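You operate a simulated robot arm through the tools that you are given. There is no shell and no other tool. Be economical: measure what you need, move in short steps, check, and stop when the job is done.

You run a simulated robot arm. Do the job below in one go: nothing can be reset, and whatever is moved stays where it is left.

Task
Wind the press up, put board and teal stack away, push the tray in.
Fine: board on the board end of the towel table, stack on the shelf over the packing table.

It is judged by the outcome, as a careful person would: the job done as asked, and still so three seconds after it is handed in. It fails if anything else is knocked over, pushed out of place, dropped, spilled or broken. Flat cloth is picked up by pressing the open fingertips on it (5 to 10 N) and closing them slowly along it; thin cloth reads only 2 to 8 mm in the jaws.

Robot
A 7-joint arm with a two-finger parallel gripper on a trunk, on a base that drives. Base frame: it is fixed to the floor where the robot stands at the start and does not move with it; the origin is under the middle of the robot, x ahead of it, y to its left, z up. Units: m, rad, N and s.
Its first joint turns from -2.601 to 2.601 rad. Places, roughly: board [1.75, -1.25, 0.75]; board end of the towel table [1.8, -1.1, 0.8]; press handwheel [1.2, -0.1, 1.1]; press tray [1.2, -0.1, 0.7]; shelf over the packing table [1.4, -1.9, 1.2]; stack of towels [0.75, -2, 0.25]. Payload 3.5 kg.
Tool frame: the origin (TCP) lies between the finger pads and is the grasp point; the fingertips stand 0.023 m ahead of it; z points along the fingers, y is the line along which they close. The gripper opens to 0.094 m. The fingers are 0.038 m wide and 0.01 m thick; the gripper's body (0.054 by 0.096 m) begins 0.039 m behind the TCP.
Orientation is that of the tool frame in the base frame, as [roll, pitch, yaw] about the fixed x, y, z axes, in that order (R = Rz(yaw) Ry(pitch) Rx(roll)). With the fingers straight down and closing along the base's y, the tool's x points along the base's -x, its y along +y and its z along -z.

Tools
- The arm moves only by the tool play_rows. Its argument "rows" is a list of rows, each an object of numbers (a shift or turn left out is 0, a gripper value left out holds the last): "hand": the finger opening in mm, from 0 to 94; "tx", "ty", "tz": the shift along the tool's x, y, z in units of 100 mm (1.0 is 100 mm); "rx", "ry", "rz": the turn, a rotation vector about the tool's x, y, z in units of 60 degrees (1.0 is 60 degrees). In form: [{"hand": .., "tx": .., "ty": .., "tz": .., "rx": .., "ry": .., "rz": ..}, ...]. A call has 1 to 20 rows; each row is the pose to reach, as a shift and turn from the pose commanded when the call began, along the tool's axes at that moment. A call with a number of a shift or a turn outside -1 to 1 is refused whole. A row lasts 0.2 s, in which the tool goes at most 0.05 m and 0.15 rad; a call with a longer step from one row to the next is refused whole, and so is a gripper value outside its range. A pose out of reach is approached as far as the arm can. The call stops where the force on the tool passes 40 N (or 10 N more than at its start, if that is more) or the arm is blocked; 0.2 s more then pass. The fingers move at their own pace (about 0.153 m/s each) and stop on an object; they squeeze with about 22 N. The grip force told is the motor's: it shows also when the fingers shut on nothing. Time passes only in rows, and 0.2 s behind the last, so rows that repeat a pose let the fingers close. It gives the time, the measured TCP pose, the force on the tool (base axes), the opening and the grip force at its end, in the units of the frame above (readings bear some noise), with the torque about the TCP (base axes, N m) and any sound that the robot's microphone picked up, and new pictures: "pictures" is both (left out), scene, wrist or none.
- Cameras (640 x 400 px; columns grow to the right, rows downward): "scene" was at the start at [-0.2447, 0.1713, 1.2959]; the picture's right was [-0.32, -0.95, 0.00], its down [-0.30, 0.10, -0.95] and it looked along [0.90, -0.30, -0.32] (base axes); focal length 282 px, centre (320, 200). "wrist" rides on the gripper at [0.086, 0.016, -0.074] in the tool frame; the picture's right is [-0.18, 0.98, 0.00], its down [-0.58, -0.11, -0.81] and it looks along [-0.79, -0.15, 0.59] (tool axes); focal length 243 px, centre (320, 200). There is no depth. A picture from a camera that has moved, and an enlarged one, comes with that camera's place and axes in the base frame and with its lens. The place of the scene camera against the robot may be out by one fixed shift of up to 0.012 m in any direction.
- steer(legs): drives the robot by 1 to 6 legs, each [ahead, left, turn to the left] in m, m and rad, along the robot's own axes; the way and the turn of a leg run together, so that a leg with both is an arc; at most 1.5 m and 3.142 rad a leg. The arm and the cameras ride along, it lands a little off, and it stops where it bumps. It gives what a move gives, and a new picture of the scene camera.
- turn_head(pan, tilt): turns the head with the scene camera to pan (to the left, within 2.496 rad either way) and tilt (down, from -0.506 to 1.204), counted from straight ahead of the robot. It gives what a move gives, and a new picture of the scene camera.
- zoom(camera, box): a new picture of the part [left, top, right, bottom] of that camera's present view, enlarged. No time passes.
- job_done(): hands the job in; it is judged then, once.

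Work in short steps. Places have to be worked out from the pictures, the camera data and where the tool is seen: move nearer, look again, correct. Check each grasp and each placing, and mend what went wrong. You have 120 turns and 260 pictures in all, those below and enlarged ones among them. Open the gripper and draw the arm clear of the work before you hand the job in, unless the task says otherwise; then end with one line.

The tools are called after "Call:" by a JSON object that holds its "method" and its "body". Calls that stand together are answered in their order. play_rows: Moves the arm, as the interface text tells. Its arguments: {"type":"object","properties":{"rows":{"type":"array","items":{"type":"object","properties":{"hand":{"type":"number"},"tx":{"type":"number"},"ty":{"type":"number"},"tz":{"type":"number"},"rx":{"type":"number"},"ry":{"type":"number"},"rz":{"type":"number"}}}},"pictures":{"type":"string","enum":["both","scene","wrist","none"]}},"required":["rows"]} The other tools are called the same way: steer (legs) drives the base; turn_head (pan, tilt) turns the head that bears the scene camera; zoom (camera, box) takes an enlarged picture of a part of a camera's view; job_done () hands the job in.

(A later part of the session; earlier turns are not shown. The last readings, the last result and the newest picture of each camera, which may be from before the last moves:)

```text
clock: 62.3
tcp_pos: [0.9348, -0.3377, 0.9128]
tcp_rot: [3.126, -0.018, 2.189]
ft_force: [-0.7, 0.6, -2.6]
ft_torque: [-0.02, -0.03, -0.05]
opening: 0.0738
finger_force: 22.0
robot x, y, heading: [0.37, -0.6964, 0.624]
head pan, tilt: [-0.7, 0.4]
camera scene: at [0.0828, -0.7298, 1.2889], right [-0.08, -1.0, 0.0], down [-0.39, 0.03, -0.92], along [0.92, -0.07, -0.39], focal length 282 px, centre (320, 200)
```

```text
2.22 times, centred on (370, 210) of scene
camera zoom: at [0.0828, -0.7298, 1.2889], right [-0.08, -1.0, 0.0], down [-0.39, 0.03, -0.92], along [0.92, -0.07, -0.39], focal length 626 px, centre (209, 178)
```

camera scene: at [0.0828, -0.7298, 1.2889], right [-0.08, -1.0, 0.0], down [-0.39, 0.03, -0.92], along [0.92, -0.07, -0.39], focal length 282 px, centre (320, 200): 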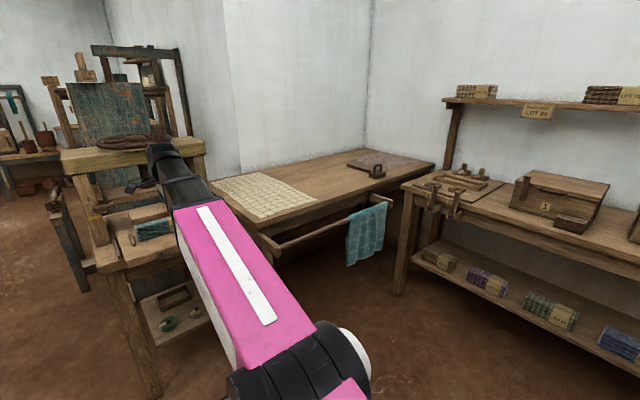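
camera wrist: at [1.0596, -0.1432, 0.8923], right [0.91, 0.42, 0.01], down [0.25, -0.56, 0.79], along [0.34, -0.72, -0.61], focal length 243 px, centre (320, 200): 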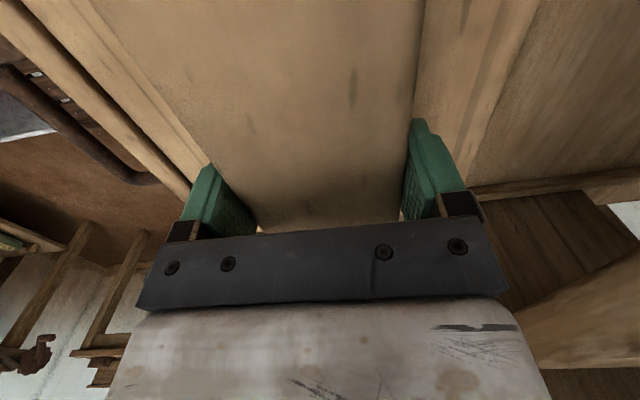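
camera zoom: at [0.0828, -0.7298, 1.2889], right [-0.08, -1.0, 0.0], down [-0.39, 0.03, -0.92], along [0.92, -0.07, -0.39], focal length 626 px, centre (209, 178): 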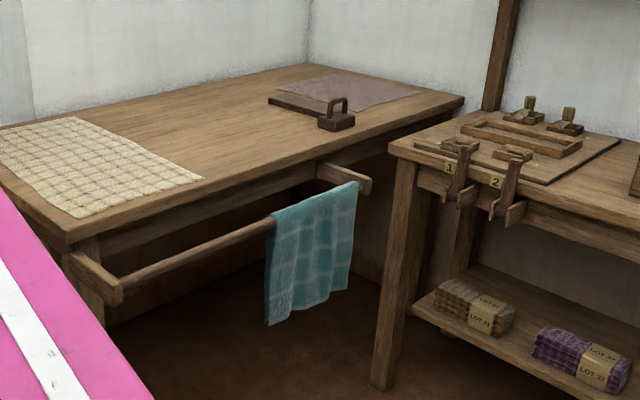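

The board end is the far right of the towel table, where a folding board, iron and pink cloth lie. I raise slightly, turn, and drive to about (0.97, -1.16), clear of the towel rail and the packing table.

Call:
{"method": "play_rows", "body": {"rows": [{"tz": -0.25}, {"tz": -0.4}], "pictures": "none"}}

Call:
{"method": "steer", "body": {"legs": [[0, 0, -0.454], [0.25, -0.56, 0], [0.22, 0, 0]]}}

Call:
{"method": "turn_head", "body": {"pan": -0.1, "tilt": 0.5}}

```text
clock: 62.9
tcp_pos: [0.9341, -0.3376, 0.9539]
tcp_rot: [3.126, -0.019, 2.188]
ft_force: [0.5, -0.2, -2.1]
ft_torque: [-0.02, 0.0, -0.02]
opening: 0.0741
finger_force: 21.6
robot x, y, heading: [0.3741, -0.6981, 0.62]
head pan, tilt: [-0.7, 0.4]
```

```text
clock: 68.9
tcp_pos: [1.5904, -1.0969, 0.9538]
tcp_rot: [3.128, -0.017, 1.734]
ft_force: [-1.0, 0.2, -1.4]
ft_torque: [0.0, 0.03, -0.01]
opening: 0.0738
finger_force: 22.3
robot x, y, heading: [0.9302, -1.1715, 0.165]
head pan, tilt: [-0.7, 0.4]
camera scene: at [0.6482, -1.0748, 1.2889], right [-0.51, -0.86, 0.0], down [-0.34, 0.2, -0.92], along [0.79, -0.47, -0.39], focal length 282 px, centre (320, 200)
```

scene: 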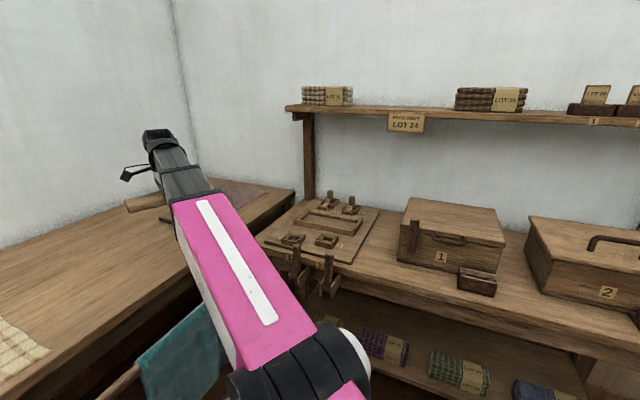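

```text
clock: 69.9
tcp_pos: [1.5903, -1.0979, 0.9534]
tcp_rot: [3.125, -0.015, 1.731]
ft_force: [-0.3, 0.6, -1.8]
ft_torque: [-0.02, -0.04, 0.03]
opening: 0.0738
finger_force: 21.9
robot x, y, heading: [0.9286, -1.1697, 0.163]
head pan, tilt: [-0.099, 0.499]
camera scene: at [0.6592, -1.0217, 1.2798], right [0.07, -1.0, 0.0], down [-0.48, -0.03, -0.88], along [0.88, 0.06, -0.48], focal length 282 px, centre (320, 200)
```

scene: 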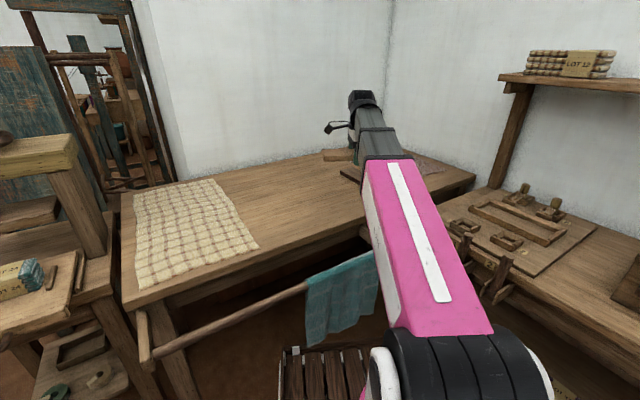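

I look with the wrist camera at the table end below.

Call:
{"method": "zoom", "body": {"camera": "wrist", "box": [0, 0, 640, 400]}}

Call:
{"method": "zoom", "body": {"camera": "scene", "box": [230, 120, 490, 260]}}

```text
1.00 times, centred on (320, 200) of wrist (not enlarged: the box is as wide or as high as the picture)
camera zoom: at [1.5905, -1.0112, 1.0292], right [1.0, -0.02, 0.01], down [-0.02, -0.61, 0.79], along [-0.01, -0.79, -0.61], focal length 243 px, centre (320, 200)
```

zoom: 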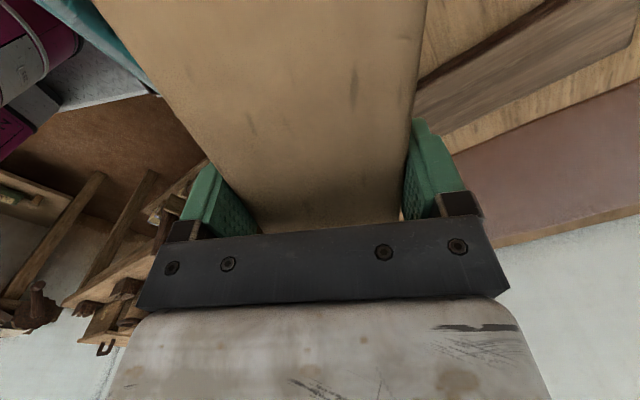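

```text
2.46 times, centred on (360, 190) of scene
camera zoom: at [0.6592, -1.0217, 1.2798], right [0.07, -1.0, 0.0], down [-0.48, -0.03, -0.88], along [0.88, 0.06, -0.48], focal length 694 px, centre (222, 225)
```

zoom: 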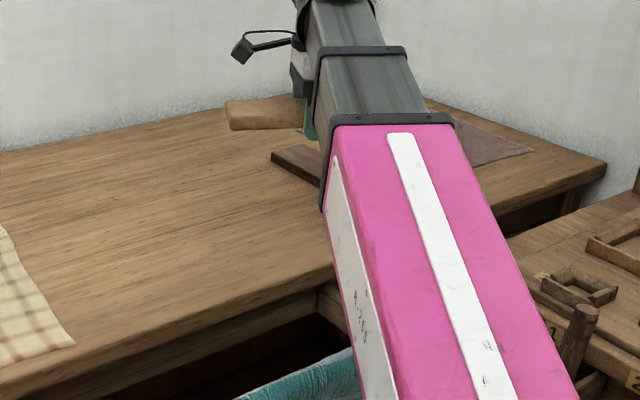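

The folding board's free edge runs from (1.70,-1.14) to (1.80,-1.08); bare table lies left of it. I turn the press board parallel to it before placing it at about (1.71, -1.02).

Call:
{"method": "play_rows", "body": {"rows": [{"rz": -0.14}, {"rz": -0.28}, {"rz": -0.42}, {"rz": -0.56}, {"rz": -0.7}, {"rz": -0.84}, {"rz": -0.98}], "pictures": "none"}}

Call:
{"method": "play_rows", "body": {"rows": [{"rz": -0.14}, {"rz": -0.28}, {"rz": -0.42}, {"rz": -0.56}, {"rz": -0.7}, {"rz": -0.84}, {"rz": -0.89}], "pictures": "both"}}

```text
clock: 71.5
tcp_pos: [1.5898, -1.0964, 0.9542]
tcp_rot: [3.12, 0.004, 2.763]
ft_force: [0.0, -0.2, -2.2]
ft_torque: [-0.01, 0.0, 0.01]
opening: 0.0737
finger_force: 21.5
robot x, y, heading: [0.9248, -1.1718, 0.166]
head pan, tilt: [-0.099, 0.499]
```

```text
clock: 73.1
tcp_pos: [1.5914, -1.0964, 0.9542]
tcp_rot: [3.133, 0.021, -2.589]
ft_force: [-0.3, -0.2, -2.5]
ft_torque: [0.02, 0.0, 0.01]
opening: 0.0739
finger_force: 21.9
robot x, y, heading: [0.9297, -1.1676, 0.16]
head pan, tilt: [-0.099, 0.499]
camera scene: at [0.6592, -1.0216, 1.2798], right [0.07, -1.0, 0.0], down [-0.48, -0.03, -0.88], along [0.88, 0.06, -0.48], focal length 282 px, centre (320, 200)
camera wrist: at [1.5068, -1.1306, 1.0264], right [-0.36, 0.93, 0.01], down [0.54, 0.2, 0.82], along [0.76, 0.3, -0.58], focal length 243 px, centre (320, 200)
```

scene: 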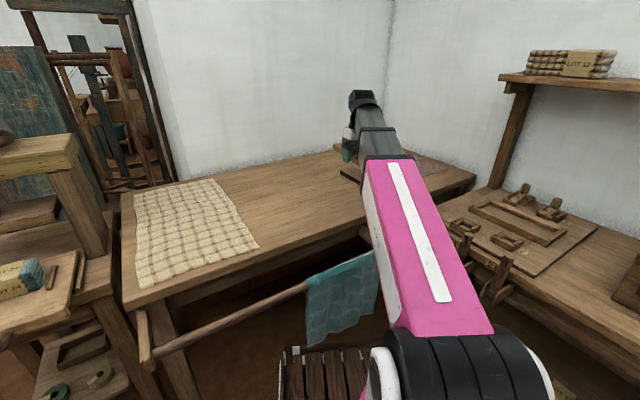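
wrist: 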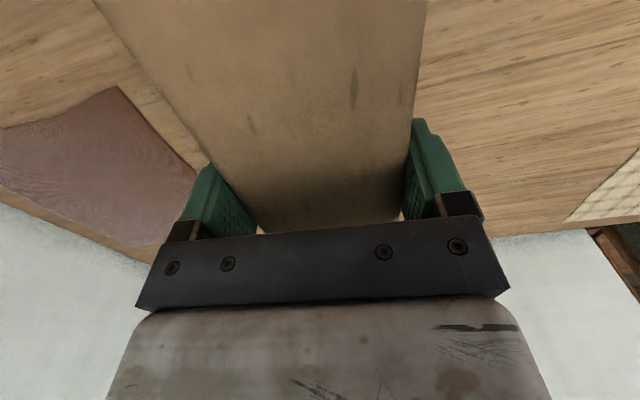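

I move forward 0.14 m (slightly left) at height, then check the space before lowering.

Call:
{"method": "play_rows", "body": {"rows": [{"tx": -0.35, "ty": 0.1}, {"tx": -0.7, "ty": 0.2}, {"tx": -1.0, "ty": 0.2}], "pictures": "none"}}

Call:
{"method": "play_rows", "body": {"rows": [{"tx": -0.2, "tz": 0.3}, {"tx": -0.42, "tz": 0.6}, {"tx": -0.42, "tz": 0.9}], "pictures": "both"}}

Call:
{"method": "zoom", "body": {"camera": "scene", "box": [250, 110, 490, 240]}}

```text
clock: 73.9
tcp_pos: [1.6668, -1.0282, 0.954]
tcp_rot: [3.134, 0.023, -2.59]
ft_force: [0.0, -0.2, -1.4]
ft_torque: [0.04, 0.0, 0.01]
opening: 0.0737
finger_force: 22.0
robot x, y, heading: [0.9307, -1.1712, 0.166]
head pan, tilt: [-0.099, 0.499]
```

```text
clock: 74.7
tcp_pos: [1.7045, -1.0036, 0.865]
tcp_rot: [3.134, 0.02, -2.592]
ft_force: [0.5, 0.5, -1.2]
ft_torque: [0.0, 0.01, -0.01]
opening: 0.0737
finger_force: 22.4
robot x, y, heading: [0.9277, -1.1714, 0.166]
head pan, tilt: [-0.099, 0.499]
camera scene: at [0.6593, -1.0216, 1.2798], right [0.07, -1.0, 0.0], down [-0.48, -0.03, -0.88], along [0.88, 0.06, -0.48], focal length 282 px, centre (320, 200)
camera wrist: at [1.6206, -1.0375, 0.9375], right [-0.36, 0.93, 0.01], down [0.54, 0.2, 0.82], along [0.76, 0.3, -0.58], focal length 243 px, centre (320, 200)
```

scene: 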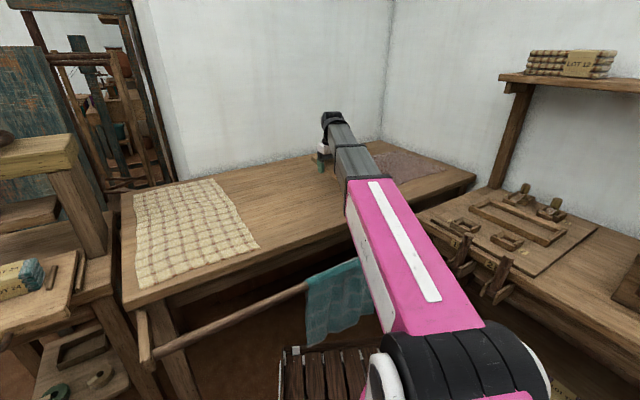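
wrist: 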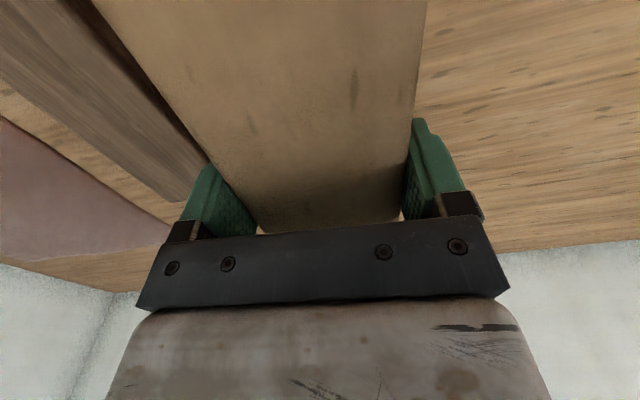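

```text
2.67 times, centred on (370, 175) of scene
camera zoom: at [0.6593, -1.0216, 1.2798], right [0.07, -1.0, 0.0], down [-0.48, -0.03, -0.88], along [0.88, 0.06, -0.48], focal length 752 px, centre (187, 267)
```

zoom: 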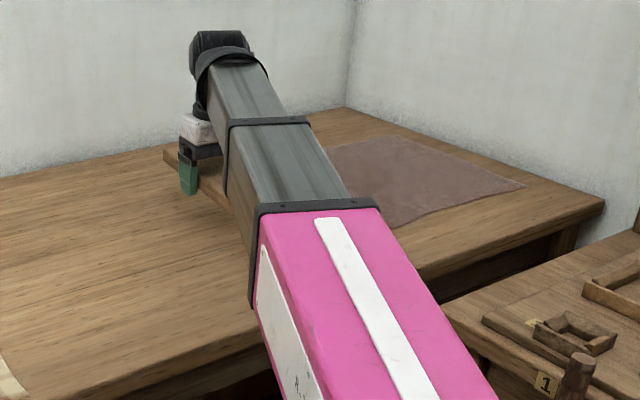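

Clear table under the board; the folding board's edge is 0.11 m right of the TCP. I shift 30 mm right and forward and lower to z≈0.80.

Call:
{"method": "play_rows", "body": {"rows": [{"tx": -0.15, "ty": -0.2}, {"tx": -0.3, "ty": -0.33}, {"tx": -0.3, "ty": -0.33, "tz": 0.3}, {"tx": -0.3, "ty": -0.33, "tz": 0.5}, {"tx": -0.3, "ty": -0.33, "tz": 0.65}], "pictures": "both"}}

Call:
{"method": "zoom", "body": {"camera": "scene", "box": [270, 120, 430, 220]}}

```text
clock: 75.9
tcp_pos: [1.7469, -1.0153, 0.8034]
tcp_rot: [3.134, 0.022, -2.592]
ft_force: [-0.3, 1.3, 8.8]
ft_torque: [-0.48, -0.11, -0.04]
opening: 0.0738
finger_force: 21.8
robot x, y, heading: [0.9256, -1.1722, 0.165]
head pan, tilt: [-0.099, 0.499]
camera scene: at [0.659, -1.0216, 1.2797], right [0.07, -1.0, 0.0], down [-0.48, -0.03, -0.88], along [0.88, 0.06, -0.48], focal length 282 px, centre (320, 200)
camera wrist: at [1.6618, -1.0487, 0.8762], right [-0.36, 0.93, 0.01], down [0.54, 0.2, 0.82], along [0.76, 0.3, -0.57], focal length 243 px, centre (320, 200)
```

scene: 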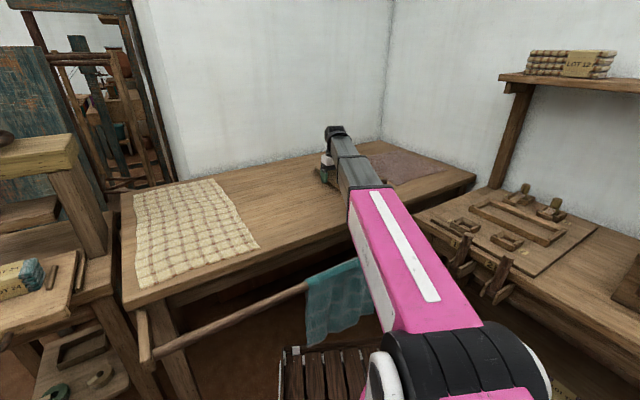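
wrist: 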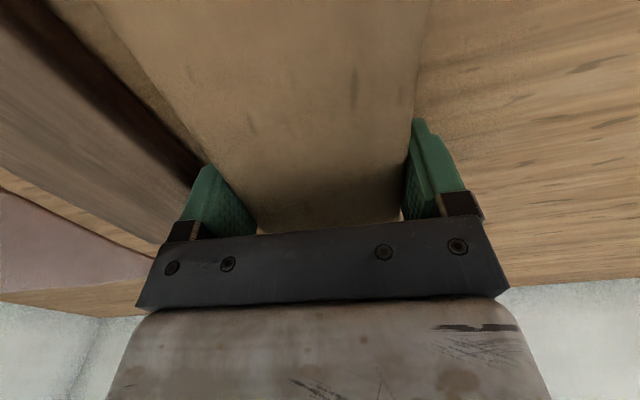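

```text
4.00 times, centred on (350, 170) of scene
camera zoom: at [0.659, -1.0216, 1.2797], right [0.07, -1.0, 0.0], down [-0.48, -0.03, -0.88], along [0.88, 0.06, -0.48], focal length 1127 px, centre (200, 320)
```

zoom: 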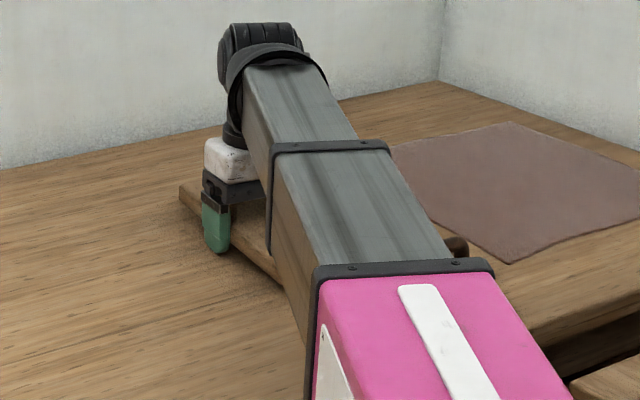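

The board rests on the table (Fz ≈ 9 N). I release gently and rise.

Call:
{"method": "play_rows", "body": {"rows": [{"tz": 0.01, "hand": 76}, {"tz": 0.01, "hand": 82}, {"tz": 0.0, "hand": 92}, {"tz": 0.0, "hand": 92}, {"tz": -0.2}, {"tz": -0.5}, {"tz": -0.9}], "pictures": "both"}}

Call:
{"method": "play_rows", "body": {"rows": [{"tx": 0.4, "tz": -0.2}, {"tx": 0.8, "tz": -0.3}, {"tx": 1.0, "tz": -0.3}], "pictures": "wrist"}}

```text
clock: 76.6
tcp_pos: [1.7447, -1.0117, 0.8046]
tcp_rot: [3.126, 0.021, -2.592]
ft_force: [-5.4, 7.7, 11.9]
ft_torque: [-0.43, 0.03, -0.22]
opening: 0.0876
finger_force: 0.0
robot x, y, heading: [0.9247, -1.17, 0.166]
head pan, tilt: [-0.099, 0.499]
stopped in row 3: the force on the tool passed its limit at 47 N (the readings are from after the stop); the commanded pose is now the measured one
camera scene: at [0.6585, -1.0214, 1.2796], right [0.07, -1.0, 0.0], down [-0.48, -0.03, -0.88], along [0.88, 0.06, -0.48], focal length 282 px, centre (320, 200)
camera wrist: at [1.6607, -1.0464, 0.8765], right [-0.36, 0.93, 0.02], down [0.54, 0.19, 0.82], along [0.76, 0.3, -0.58], focal length 243 px, centre (320, 200)
```

scene: 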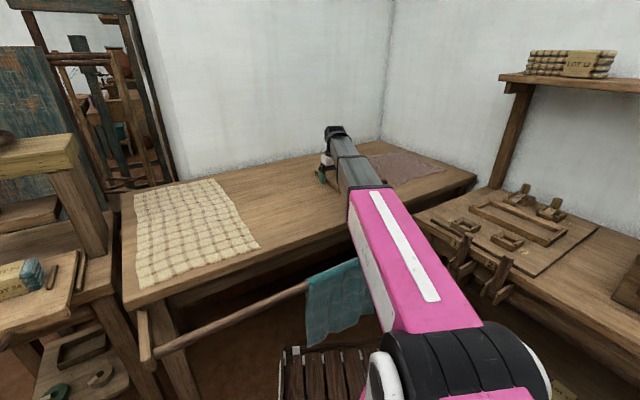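
wrist: 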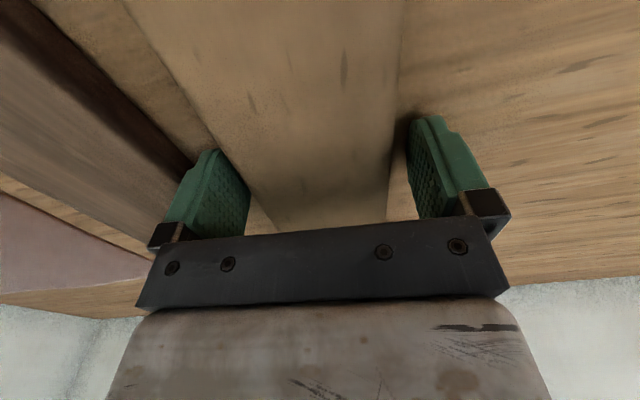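

```text
clock: 77.4
tcp_pos: [1.6604, -1.0688, 0.8304]
tcp_rot: [3.129, 0.023, -2.593]
ft_force: [-0.4, 0.1, -0.5]
ft_torque: [0.01, 0.0, -0.04]
opening: 0.0921
finger_force: 0.0
robot x, y, heading: [0.9238, -1.1718, 0.165]
head pan, tilt: [-0.099, 0.499]
camera wrist: at [1.5761, -1.1028, 0.902], right [-0.36, 0.93, 0.02], down [0.54, 0.19, 0.82], along [0.76, 0.3, -0.58], focal length 243 px, centre (320, 200)
```

wrist: 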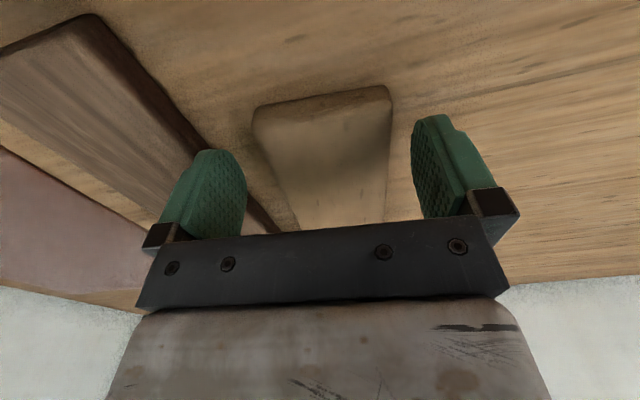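

The board lies flat on the table beside the folding board. I raise the hand and check from the scene camera.

Call:
{"method": "play_rows", "body": {"rows": [{"tz": -0.4, "tx": 0.2}, {"tz": -0.8, "tx": 0.4}, {"tz": -1.0, "tx": 0.8}], "pictures": "both"}}

Call:
{"method": "zoom", "body": {"camera": "scene", "box": [270, 120, 430, 220]}}

```text
clock: 78.2
tcp_pos: [1.5902, -1.1078, 0.9303]
tcp_rot: [3.129, 0.023, -2.59]
ft_force: [1.4, 0.9, 0.7]
ft_torque: [-0.02, 0.0, 0.0]
opening: 0.0918
finger_force: 0.1
robot x, y, heading: [0.9284, -1.1686, 0.169]
head pan, tilt: [-0.099, 0.499]
camera scene: at [0.659, -1.0216, 1.2798], right [0.07, -1.0, 0.0], down [-0.48, -0.03, -0.88], along [0.88, 0.06, -0.48], focal length 282 px, centre (320, 200)
camera wrist: at [1.5058, -1.1412, 1.0017], right [-0.36, 0.93, 0.02], down [0.54, 0.19, 0.82], along [0.76, 0.3, -0.58], focal length 243 px, centre (320, 200)
```

scene: 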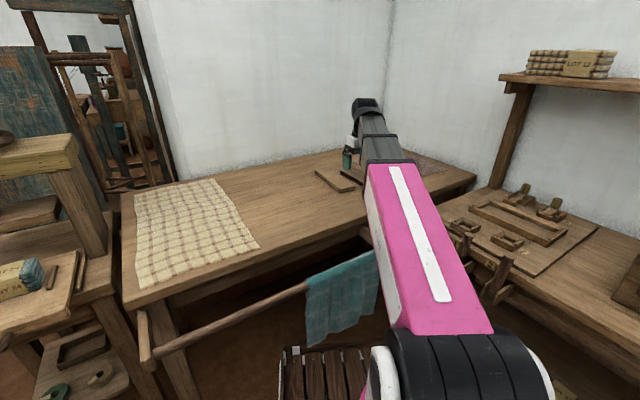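
wrist: 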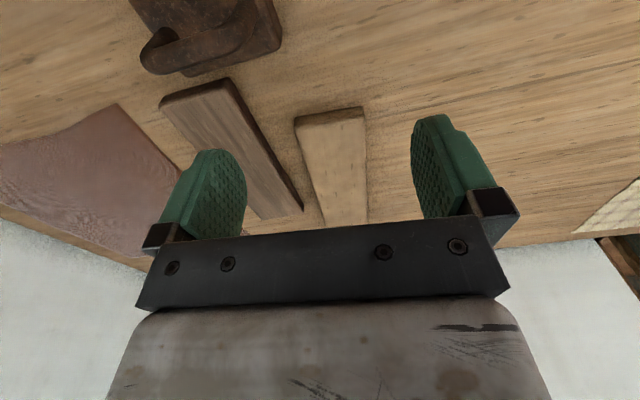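

```text
4.00 times, centred on (350, 170) of scene
camera zoom: at [0.659, -1.0216, 1.2798], right [0.07, -1.0, 0.0], down [-0.48, -0.03, -0.88], along [0.88, 0.06, -0.48], focal length 1127 px, centre (200, 320)
```

zoom: 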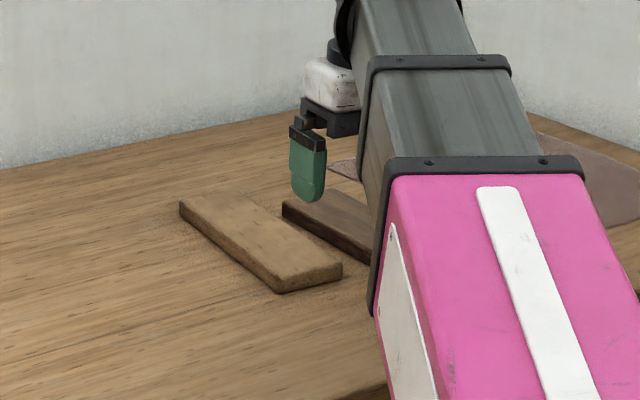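

Board is put away neatly. Before fetching the stack I test how high the tool can go while vertical at a longer reach (the shelf is at z≈1.2).

Call:
{"method": "play_rows", "body": {"rows": [{"tx": -0.4, "tz": -0.1}, {"tx": -0.8, "tz": -0.2}, {"tx": -1.0, "tz": -0.5}, {"tx": -1.0, "tz": -0.8}, {"tx": -1.0, "tz": -1.0}], "pictures": "none"}}

Call:
{"method": "play_rows", "body": {"rows": [{"tz": -0.3}, {"tz": -0.6}, {"tz": -1.0}], "pictures": "none"}}

Call:
{"method": "play_rows", "body": {"rows": [{"tz": -0.3}, {"tz": -0.6}, {"tz": -1.0}], "pictures": "scene"}}

```text
clock: 79.4
tcp_pos: [1.675, -1.0601, 1.029]
tcp_rot: [3.13, 0.021, -2.592]
ft_force: [0.5, -0.3, -0.4]
ft_torque: [0.0, 0.0, 0.01]
opening: 0.0921
finger_force: 0.0
robot x, y, heading: [0.9266, -1.1699, 0.171]
head pan, tilt: [-0.099, 0.499]
```

```text
clock: 79.9
tcp_pos: [1.6781, -1.0622, 1.0768]
tcp_rot: [3.132, 0.037, -2.59]
ft_force: [6.8, 0.3, -13.5]
ft_torque: [0.26, -0.62, 0.11]
opening: 0.0919
finger_force: 0.1
robot x, y, heading: [0.9267, -1.1723, 0.166]
head pan, tilt: [-0.099, 0.499]
stopped in row 2: the force on the tool passed its limit at 63 N (the readings are from after the stop); the commanded pose is now the measured one
```

```text
clock: 80.2
tcp_pos: [1.6812, -1.0612, 1.0864]
tcp_rot: [3.136, 0.048, -2.59]
ft_force: [6.8, 0.9, -12.3]
ft_torque: [0.24, -0.59, 0.13]
opening: 0.092
finger_force: 0.0
robot x, y, heading: [0.9247, -1.1687, 0.167]
head pan, tilt: [-0.099, 0.499]
stopped in row 1: the force on the tool passed its limit at 59 N (the readings are from after the stop); the commanded pose is now the measured one
camera scene: at [0.6591, -1.0216, 1.2798], right [0.07, -1.0, 0.0], down [-0.48, -0.03, -0.88], along [0.88, 0.06, -0.48], focal length 282 px, centre (320, 200)
```

scene: 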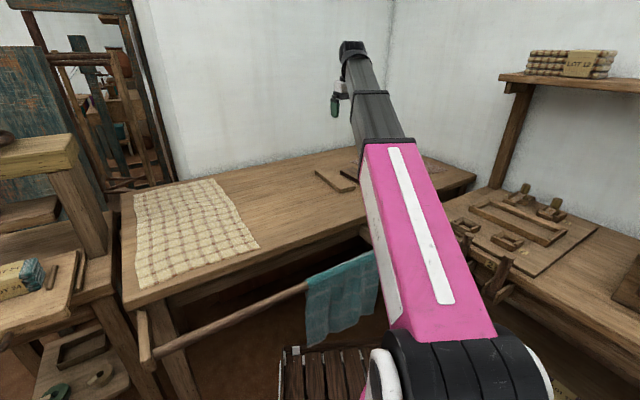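

Vertical reach tops out near z 1.06 here, so the shelf needs a tilted tool. I zoom on the shelf to judge its depth and height.

Call:
{"method": "zoom", "body": {"camera": "scene", "box": [480, 30, 640, 130]}}

Call:
{"method": "play_rows", "body": {"rows": [{"tz": 0.3}, {"tz": 0.6}], "pictures": "none"}}

Call:
{"method": "turn_head", "body": {"pan": -0.9, "tilt": 0.1}}

Call:
{"method": "zoom", "body": {"camera": "scene", "box": [200, 120, 440, 270]}}

```text
4.00 times, centred on (560, 80) of scene
camera zoom: at [0.6591, -1.0216, 1.2798], right [0.07, -1.0, 0.0], down [-0.48, -0.03, -0.88], along [0.88, 0.06, -0.48], focal length 1127 px, centre (-640, 680)
```

zoom: 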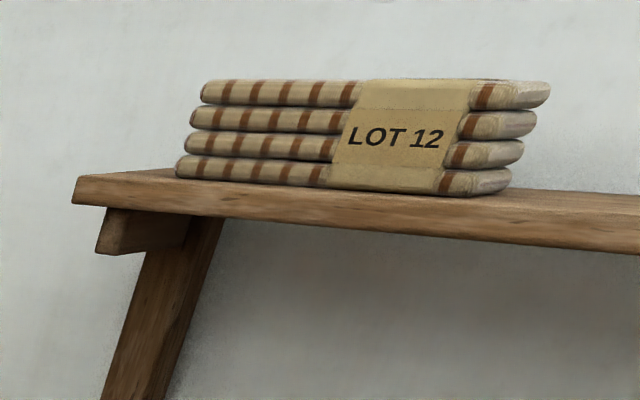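

```text
clock: 80.8
tcp_pos: [1.6818, -1.0606, 1.0235]
tcp_rot: [3.135, 0.043, -2.59]
ft_force: [0.0, 1.5, -0.5]
ft_torque: [-0.05, 0.03, 0.03]
opening: 0.092
finger_force: 0.1
robot x, y, heading: [0.9289, -1.1743, 0.172]
head pan, tilt: [-0.099, 0.499]
```

```text
clock: 82.0
tcp_pos: [1.6829, -1.0608, 1.0239]
tcp_rot: [3.136, 0.045, -2.59]
ft_force: [-0.7, 0.4, 0.0]
ft_torque: [0.02, 0.01, -0.04]
opening: 0.0919
finger_force: 0.1
robot x, y, heading: [0.9286, -1.1746, 0.168]
head pan, tilt: [-0.901, 0.099]
camera scene: at [0.6367, -1.0893, 1.3168], right [-0.67, -0.74, 0.0], down [-0.07, 0.07, -0.99], along [0.74, -0.67, -0.1], focal length 282 px, centre (320, 200)
```

scene: 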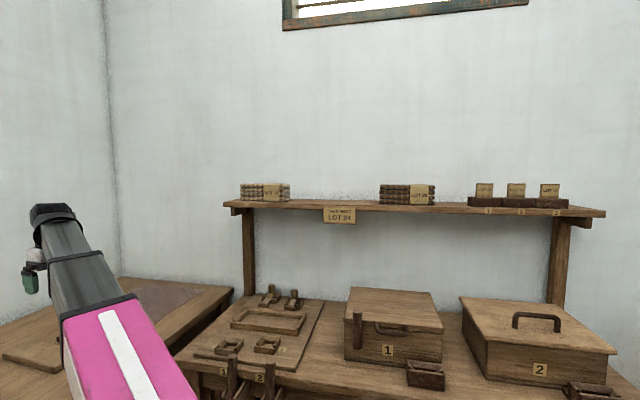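

```text
2.67 times, centred on (320, 195) of scene
camera zoom: at [0.6367, -1.0893, 1.3168], right [-0.67, -0.74, 0.0], down [-0.07, 0.07, -0.99], along [0.74, -0.67, -0.1], focal length 752 px, centre (320, 213)
```

zoom: 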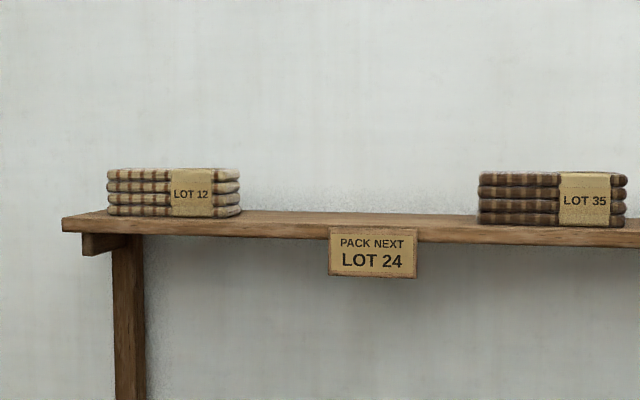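

The shelf is only ~0.13 m deep, so the stack must lie along it: fingers closing toward the wall, with the tool tilted sideways along the shelf. I back off to open space and test that pose first.

Call:
{"method": "steer", "body": {"legs": [[-0.45, 0, 0]]}}

Call:
{"method": "play_rows", "body": {"rows": [{"rz": 0.14}, {"rz": 0.28}, {"rz": 0.42}, {"rz": 0.56}, {"rz": 0.7}, {"rz": 0.84}, {"rz": 0.98}], "pictures": "none"}}

Call:
{"method": "play_rows", "body": {"rows": [{"rz": 0.14}, {"rz": 0.28}, {"rz": 0.42}, {"rz": 0.56}, {"rz": 0.7}, {"rz": 0.84}, {"rz": 0.98}, {"rz": 0.99}], "pictures": "none"}}

Call:
{"method": "play_rows", "body": {"rows": [{"ry": 0.14}, {"ry": 0.28}, {"ry": 0.42}, {"ry": 0.56}, {"ry": 0.7}, {"ry": 0.75}], "pictures": "scene"}}

```text
clock: 84.7
tcp_pos: [1.2368, -1.1403, 1.0246]
tcp_rot: [3.137, 0.044, -2.6]
ft_force: [0.8, 0.3, -1.4]
ft_torque: [0.01, 0.0, -0.04]
opening: 0.092
finger_force: 0.1
robot x, y, heading: [0.4798, -1.2482, 0.157]
head pan, tilt: [-0.901, 0.099]
camera scene: at [0.1898, -1.1609, 1.3168], right [-0.68, -0.74, 0.0], down [-0.07, 0.07, -1.0], along [0.73, -0.67, -0.1], focal length 282 px, centre (320, 200)
```

scene: 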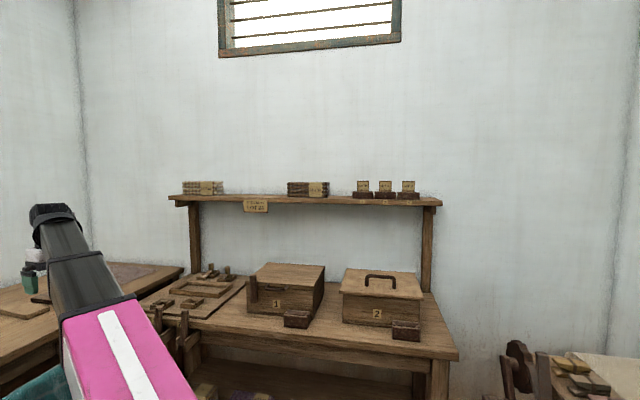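

```text
clock: 86.3
tcp_pos: [1.2361, -1.1407, 1.0244]
tcp_rot: [3.1, 0.02, 2.657]
ft_force: [0.9, -0.2, 0.1]
ft_torque: [0.02, 0.0, -0.01]
opening: 0.0918
finger_force: 0.0
robot x, y, heading: [0.4829, -1.2445, 0.16]
head pan, tilt: [-0.901, 0.099]
```

```text
clock: 88.1
tcp_pos: [1.2369, -1.1402, 1.0245]
tcp_rot: [3.106, -0.028, 1.621]
ft_force: [0.6, 0.1, 0.4]
ft_torque: [0.02, 0.02, 0.01]
opening: 0.0921
finger_force: 0.0
robot x, y, heading: [0.4812, -1.246, 0.159]
head pan, tilt: [-0.901, 0.099]
```

```text
clock: 89.5
tcp_pos: [1.2361, -1.1408, 1.0247]
tcp_rot: [3.089, -0.815, 1.659]
ft_force: [0.6, 0.3, -0.9]
ft_torque: [-0.04, -0.02, 0.03]
opening: 0.092
finger_force: 0.1
robot x, y, heading: [0.4801, -1.2421, 0.157]
head pan, tilt: [-0.901, 0.099]
camera scene: at [0.1898, -1.1609, 1.3168], right [-0.68, -0.74, 0.0], down [-0.07, 0.07, -1.0], along [0.73, -0.67, -0.1], focal length 282 px, centre (320, 200)
```

scene: 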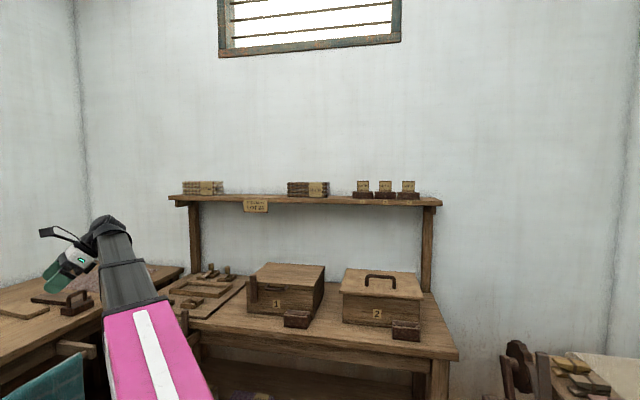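

The sideways tilt works. Now I test extending to 0.87–0.9 m and z≈1.25.

Call:
{"method": "play_rows", "body": {"rows": [{"ty": 0.33, "tx": 0.2, "tz": -0.2}, {"ty": 0.66, "tx": 0.4, "tz": -0.4}, {"ty": 1.0, "tx": 0.6, "tz": -0.6}], "pictures": "none"}}

Call:
{"method": "play_rows", "body": {"rows": [{"tx": 0.3, "tz": -0.3}, {"tx": 0.6, "tz": -0.6}, {"tx": 0.9, "tz": -0.9}, {"tx": 1.0, "tz": -1.0}], "pictures": "none"}}

Call:
{"method": "play_rows", "body": {"rows": [{"ty": 0.2}, {"ty": 0.4}], "pictures": "scene"}}

```text
clock: 90.3
tcp_pos: [1.3364, -1.1351, 1.1157]
tcp_rot: [3.088, -0.81, 1.661]
ft_force: [0.9, 0.7, 0.0]
ft_torque: [-0.01, -0.03, -0.01]
opening: 0.092
finger_force: 0.0
robot x, y, heading: [0.4829, -1.2481, 0.165]
head pan, tilt: [-0.901, 0.099]
```

```text
clock: 91.3
tcp_pos: [1.3293, -1.141, 1.2554]
tcp_rot: [3.087, -0.811, 1.659]
ft_force: [-0.2, 0.3, 0.3]
ft_torque: [-0.04, 0.01, -0.01]
opening: 0.0919
finger_force: 0.0
robot x, y, heading: [0.4787, -1.2449, 0.166]
head pan, tilt: [-0.901, 0.099]
```

```text
clock: 91.9
tcp_pos: [1.3691, -1.1388, 1.2562]
tcp_rot: [3.088, -0.808, 1.658]
ft_force: [0.4, 0.2, 0.4]
ft_torque: [-0.02, 0.02, 0.01]
opening: 0.0917
finger_force: 0.1
robot x, y, heading: [0.4814, -1.2449, 0.158]
head pan, tilt: [-0.901, 0.099]
camera scene: at [0.1898, -1.1609, 1.3168], right [-0.68, -0.74, 0.0], down [-0.07, 0.07, -1.0], along [0.73, -0.67, -0.1], focal length 282 px, centre (320, 200)
```

scene: 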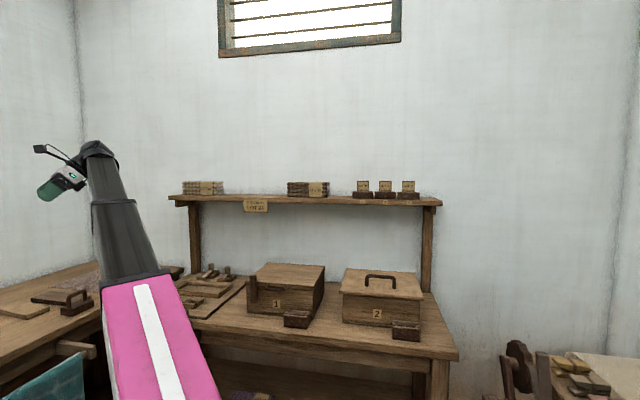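

The pose is reachable (0.89 m, z 1.256). I reduce the tilt a little (to ~38°) and level the closing axis, checking it still holds at this height.

Call:
{"method": "play_rows", "body": {"rows": [{"rx": 0.05, "ry": -0.07}, {"rx": 0.05, "ry": -0.14}, {"rx": 0.05, "ry": -0.14}], "pictures": "none"}}

```text
clock: 92.7
tcp_pos: [1.3683, -1.1386, 1.2553]
tcp_rot: [-3.139, -0.663, 1.656]
ft_force: [0.9, 0.1, -0.1]
ft_torque: [0.02, -0.01, 0.03]
opening: 0.0918
finger_force: 0.1
robot x, y, heading: [0.4814, -1.2457, 0.156]
head pan, tilt: [-0.901, 0.099]
```

It holds. I retract and lower the hand, then drive back to the front of the press.

Call:
{"method": "play_rows", "body": {"rows": [{"ty": -0.25, "tx": -0.18, "tz": 0.24}, {"ty": -0.5, "tx": -0.37, "tz": 0.47}, {"ty": -0.75, "tx": -0.55, "tz": 0.71}, {"ty": -1.0, "tx": -0.74, "tz": 0.95}], "pictures": "none"}}

Call:
{"method": "play_rows", "body": {"rows": [{"ty": -0.25, "tx": -0.18, "tz": 0.24}, {"ty": -0.5, "tx": -0.37, "tz": 0.47}, {"ty": -0.75, "tx": -0.55, "tz": 0.71}, {"ty": -1.0, "tx": -0.74, "tz": 0.95}], "pictures": "none"}}

Call:
{"method": "steer", "body": {"legs": [[0, 0.5, 0], [0, 0, 0.524]]}}

Call:
{"method": "turn_head", "body": {"pan": 0.05, "tilt": 0.5}}

Call:
{"method": "play_rows", "body": {"rows": [{"hand": 94}], "pictures": "wrist"}}

```text
clock: 93.7
tcp_pos: [1.27, -1.1476, 1.1366]
tcp_rot: [-3.139, -0.664, 1.655]
ft_force: [0.5, 0.3, -0.5]
ft_torque: [0.03, 0.01, -0.02]
opening: 0.092
finger_force: 0.1
robot x, y, heading: [0.4787, -1.2423, 0.156]
head pan, tilt: [-0.901, 0.099]
```

```text
clock: 94.7
tcp_pos: [1.1699, -1.1566, 1.0132]
tcp_rot: [-3.14, -0.663, 1.657]
ft_force: [1.0, 0.1, -0.4]
ft_torque: [0.0, -0.02, -0.01]
opening: 0.092
finger_force: 0.0
robot x, y, heading: [0.4814, -1.2461, 0.16]
head pan, tilt: [-0.901, 0.099]
```

```text
clock: 99.1
tcp_pos: [0.9566, -0.3361, 1.0135]
tcp_rot: [-3.139, -0.664, 2.174]
ft_force: [0.7, 0.9, 0.0]
ft_torque: [-0.01, -0.01, -0.02]
opening: 0.0919
finger_force: 0.1
robot x, y, heading: [0.4032, -0.7539, 0.68]
head pan, tilt: [-0.901, 0.099]
camera scene: at [0.1128, -0.8208, 1.3168], right [-0.22, -0.98, 0.0], down [-0.1, 0.02, -1.0], along [0.97, -0.22, -0.1], focal length 282 px, centre (320, 200)
```

scene: 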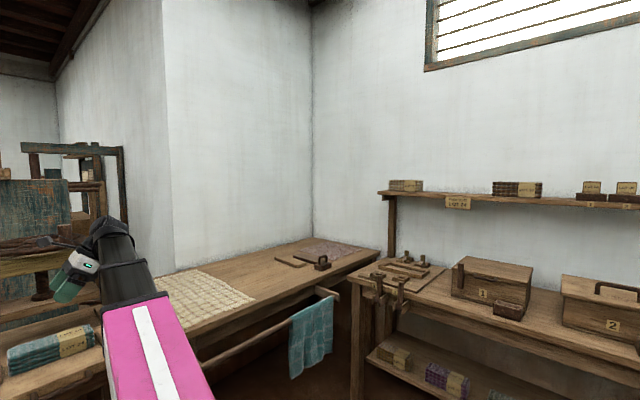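

```text
clock: 100.3
tcp_pos: [0.9573, -0.3351, 1.0143]
tcp_rot: [-3.141, -0.662, 2.173]
ft_force: [0.6, -0.5, -0.6]
ft_torque: [0.0, -0.03, -0.02]
opening: 0.0921
finger_force: 0.0
robot x, y, heading: [0.4043, -0.7506, 0.68]
head pan, tilt: [0.051, 0.499]
camera scene: at [0.0911, -0.7399, 1.2798], right [0.66, -0.75, 0.0], down [-0.36, -0.32, -0.88], along [0.66, 0.58, -0.48], focal length 282 px, centre (320, 200)
```

scene: 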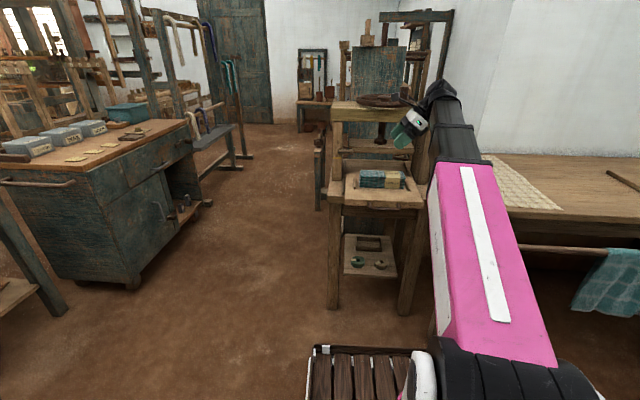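

```text
clock: 100.7
tcp_pos: [0.9568, -0.3356, 1.0137]
tcp_rot: [-3.139, -0.663, 2.174]
ft_force: [-0.4, 0.4, -0.6]
ft_torque: [0.0, 0.0, -0.01]
opening: 0.0939
finger_force: 0.1
robot x, y, heading: [0.4022, -0.752, 0.682]
head pan, tilt: [0.051, 0.499]
camera wrist: at [0.9569, -0.3082, 1.1257], right [0.89, 0.44, -0.12], down [0.45, -0.85, 0.28], along [0.02, -0.3, -0.95], focal length 243 px, centre (320, 200)
```

wrist: 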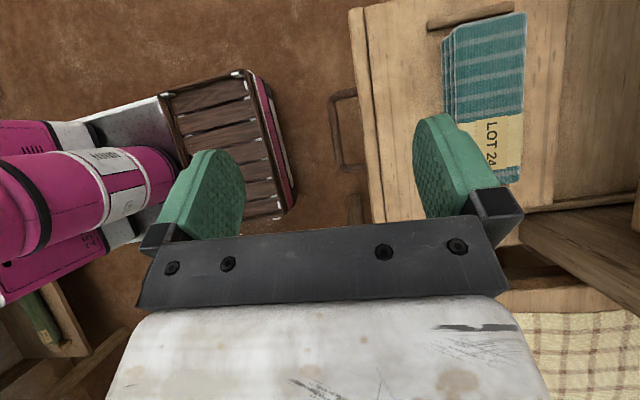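

Good overhead view: stack centre ≈ (1.09, -0.215), depth ≈ 72 mm, top ≈ 0.79–0.80. I move in and down halfway.

Call:
{"method": "play_rows", "body": {"rows": [{"ty": 0.33, "tx": -0.2, "tz": 0.26}, {"ty": 0.66, "tx": -0.4, "tz": 0.52}, {"ty": 1.0, "tx": -0.61, "tz": 0.78}], "pictures": "none"}}

Call:
{"method": "play_rows", "body": {"rows": [{"ty": 0.4, "tx": -0.1, "tz": 0.15}, {"ty": 0.79, "tx": -0.2, "tz": 0.28}], "pictures": "both"}}

Call:
{"method": "zoom", "body": {"camera": "scene", "box": [310, 90, 470, 220]}}

```text
clock: 101.5
tcp_pos: [1.0384, -0.2806, 0.9134]
tcp_rot: [-3.139, -0.665, 2.173]
ft_force: [0.6, -0.3, -0.3]
ft_torque: [0.01, 0.02, -0.02]
opening: 0.0935
finger_force: 0.1
robot x, y, heading: [0.4038, -0.7573, 0.682]
head pan, tilt: [0.051, 0.499]
```

```text
clock: 102.1
tcp_pos: [1.1022, -0.2325, 0.8808]
tcp_rot: [-3.137, -0.665, 2.173]
ft_force: [0.3, 0.2, -0.4]
ft_torque: [-0.01, 0.01, 0.03]
opening: 0.0937
finger_force: 0.1
robot x, y, heading: [0.4005, -0.7541, 0.676]
head pan, tilt: [0.051, 0.499]
camera scene: at [0.091, -0.7398, 1.2798], right [0.67, -0.75, 0.0], down [-0.36, -0.32, -0.88], along [0.66, 0.58, -0.48], focal length 282 px, centre (320, 200)
camera wrist: at [1.102, -0.2058, 0.9931], right [0.89, 0.44, -0.12], down [0.45, -0.85, 0.28], along [0.02, -0.3, -0.95], focal length 243 px, centre (320, 200)
```

scene: 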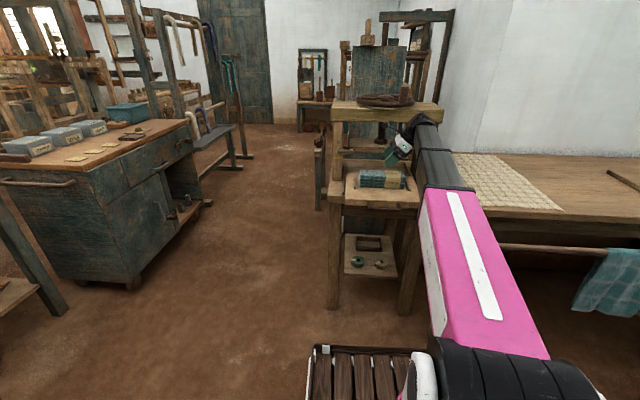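
wrist: 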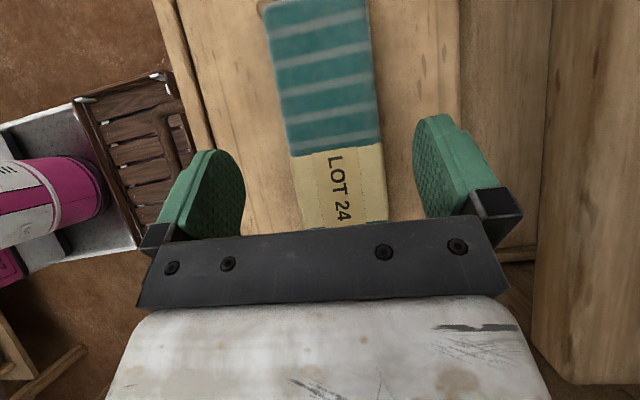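

```text
3.08 times, centred on (390, 155) of scene
camera zoom: at [0.091, -0.7398, 1.2798], right [0.67, -0.75, 0.0], down [-0.36, -0.32, -0.88], along [0.66, 0.58, -0.48], focal length 867 px, centre (105, 338)
```

zoom: 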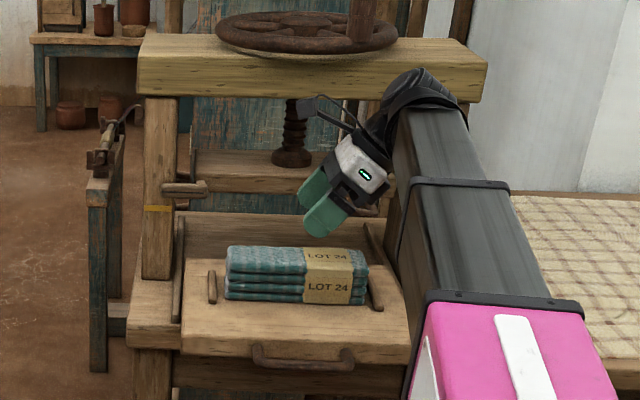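

Stack centred between the pads. I descend 9 cm to z≈0.79 and close.

Call:
{"method": "play_rows", "body": {"rows": [{"tx": -0.25, "tz": 0.32}, {"tx": -0.45, "tz": 0.575}, {"tx": -0.5, "tz": 0.64}, {"tx": -0.555, "tz": 0.709}], "pictures": "wrist"}}

Call:
{"method": "zoom", "body": {"camera": "scene", "box": [330, 130, 450, 220]}}

```text
clock: 103.1
tcp_pos: [1.1035, -0.236, 0.8]
tcp_rot: [3.139, -0.667, 2.177]
ft_force: [1.4, -0.9, 21.7]
ft_torque: [-1.17, -0.73, 0.0]
opening: 0.094
finger_force: 0.1
robot x, y, heading: [0.4046, -0.7509, 0.674]
head pan, tilt: [0.051, 0.499]
stopped in row 4: the force on the tool passed its limit at 53 N (the readings are from after the stop); the commanded pose is now the measured one
camera wrist: at [1.1029, -0.2092, 0.9118], right [0.89, 0.44, -0.11], down [0.45, -0.85, 0.27], along [0.03, -0.29, -0.96], focal length 243 px, centre (320, 200)
```

wrist: 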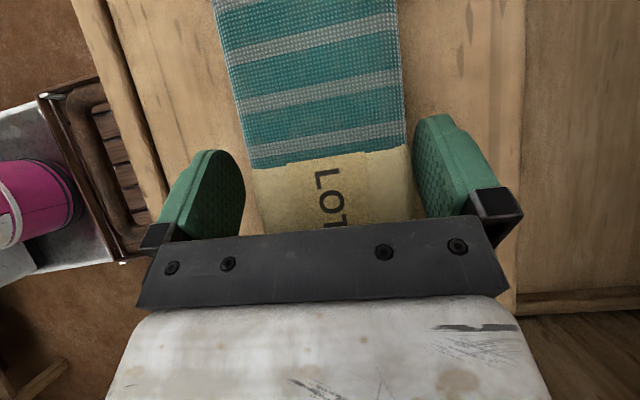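

```text
4.44 times, centred on (390, 175) of scene
camera zoom: at [0.0906, -0.7402, 1.2796], right [0.67, -0.75, 0.0], down [-0.36, -0.32, -0.88], along [0.66, 0.58, -0.48], focal length 1252 px, centre (9, 311)
```

zoom: 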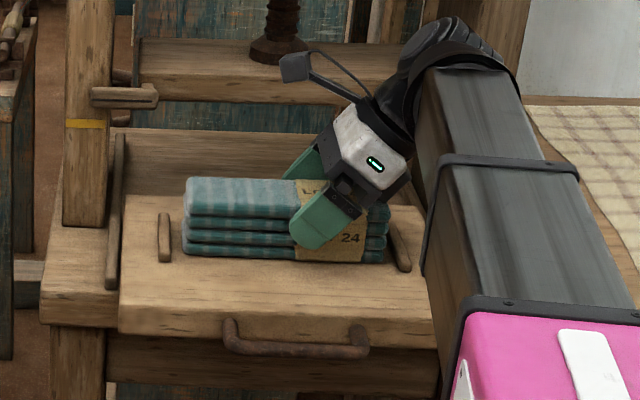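

The gripper body touches the stack's right end on top, but the pads already reach well down its sides. I rise 4 mm and close here.

Call:
{"method": "play_rows", "body": {"rows": [{"tx": 0.025, "tz": -0.03}, {"tx": 0.025, "tz": -0.03, "hand": 80}, {"tx": 0.025, "tz": -0.03, "hand": 65}, {"tx": 0.025, "tz": -0.03, "hand": 55}, {"tx": 0.025, "tz": -0.03, "hand": 55}, {"tx": 0.025, "tz": -0.03, "hand": 55}], "pictures": "wrist"}}

```text
clock: 104.5
tcp_pos: [1.1041, -0.2357, 0.802]
tcp_rot: [3.141, -0.668, 2.175]
ft_force: [0.7, 0.7, 0.8]
ft_torque: [0.0, 0.0, -0.02]
opening: 0.0717
finger_force: 21.2
robot x, y, heading: [0.4037, -0.753, 0.675]
head pan, tilt: [0.051, 0.499]
camera wrist: at [1.1031, -0.2089, 0.9139], right [0.89, 0.44, -0.11], down [0.45, -0.85, 0.27], along [0.02, -0.3, -0.95], focal length 243 px, centre (320, 200)
```

wrist: 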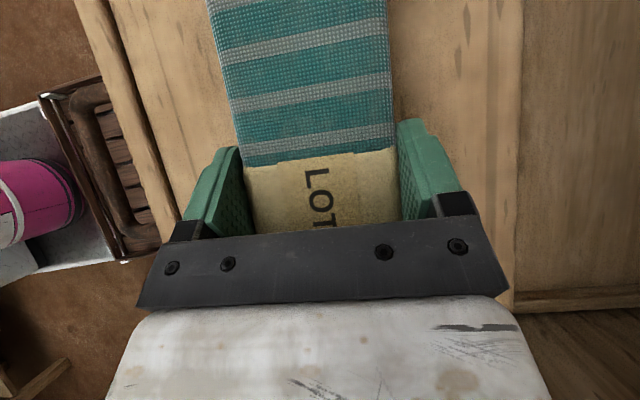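

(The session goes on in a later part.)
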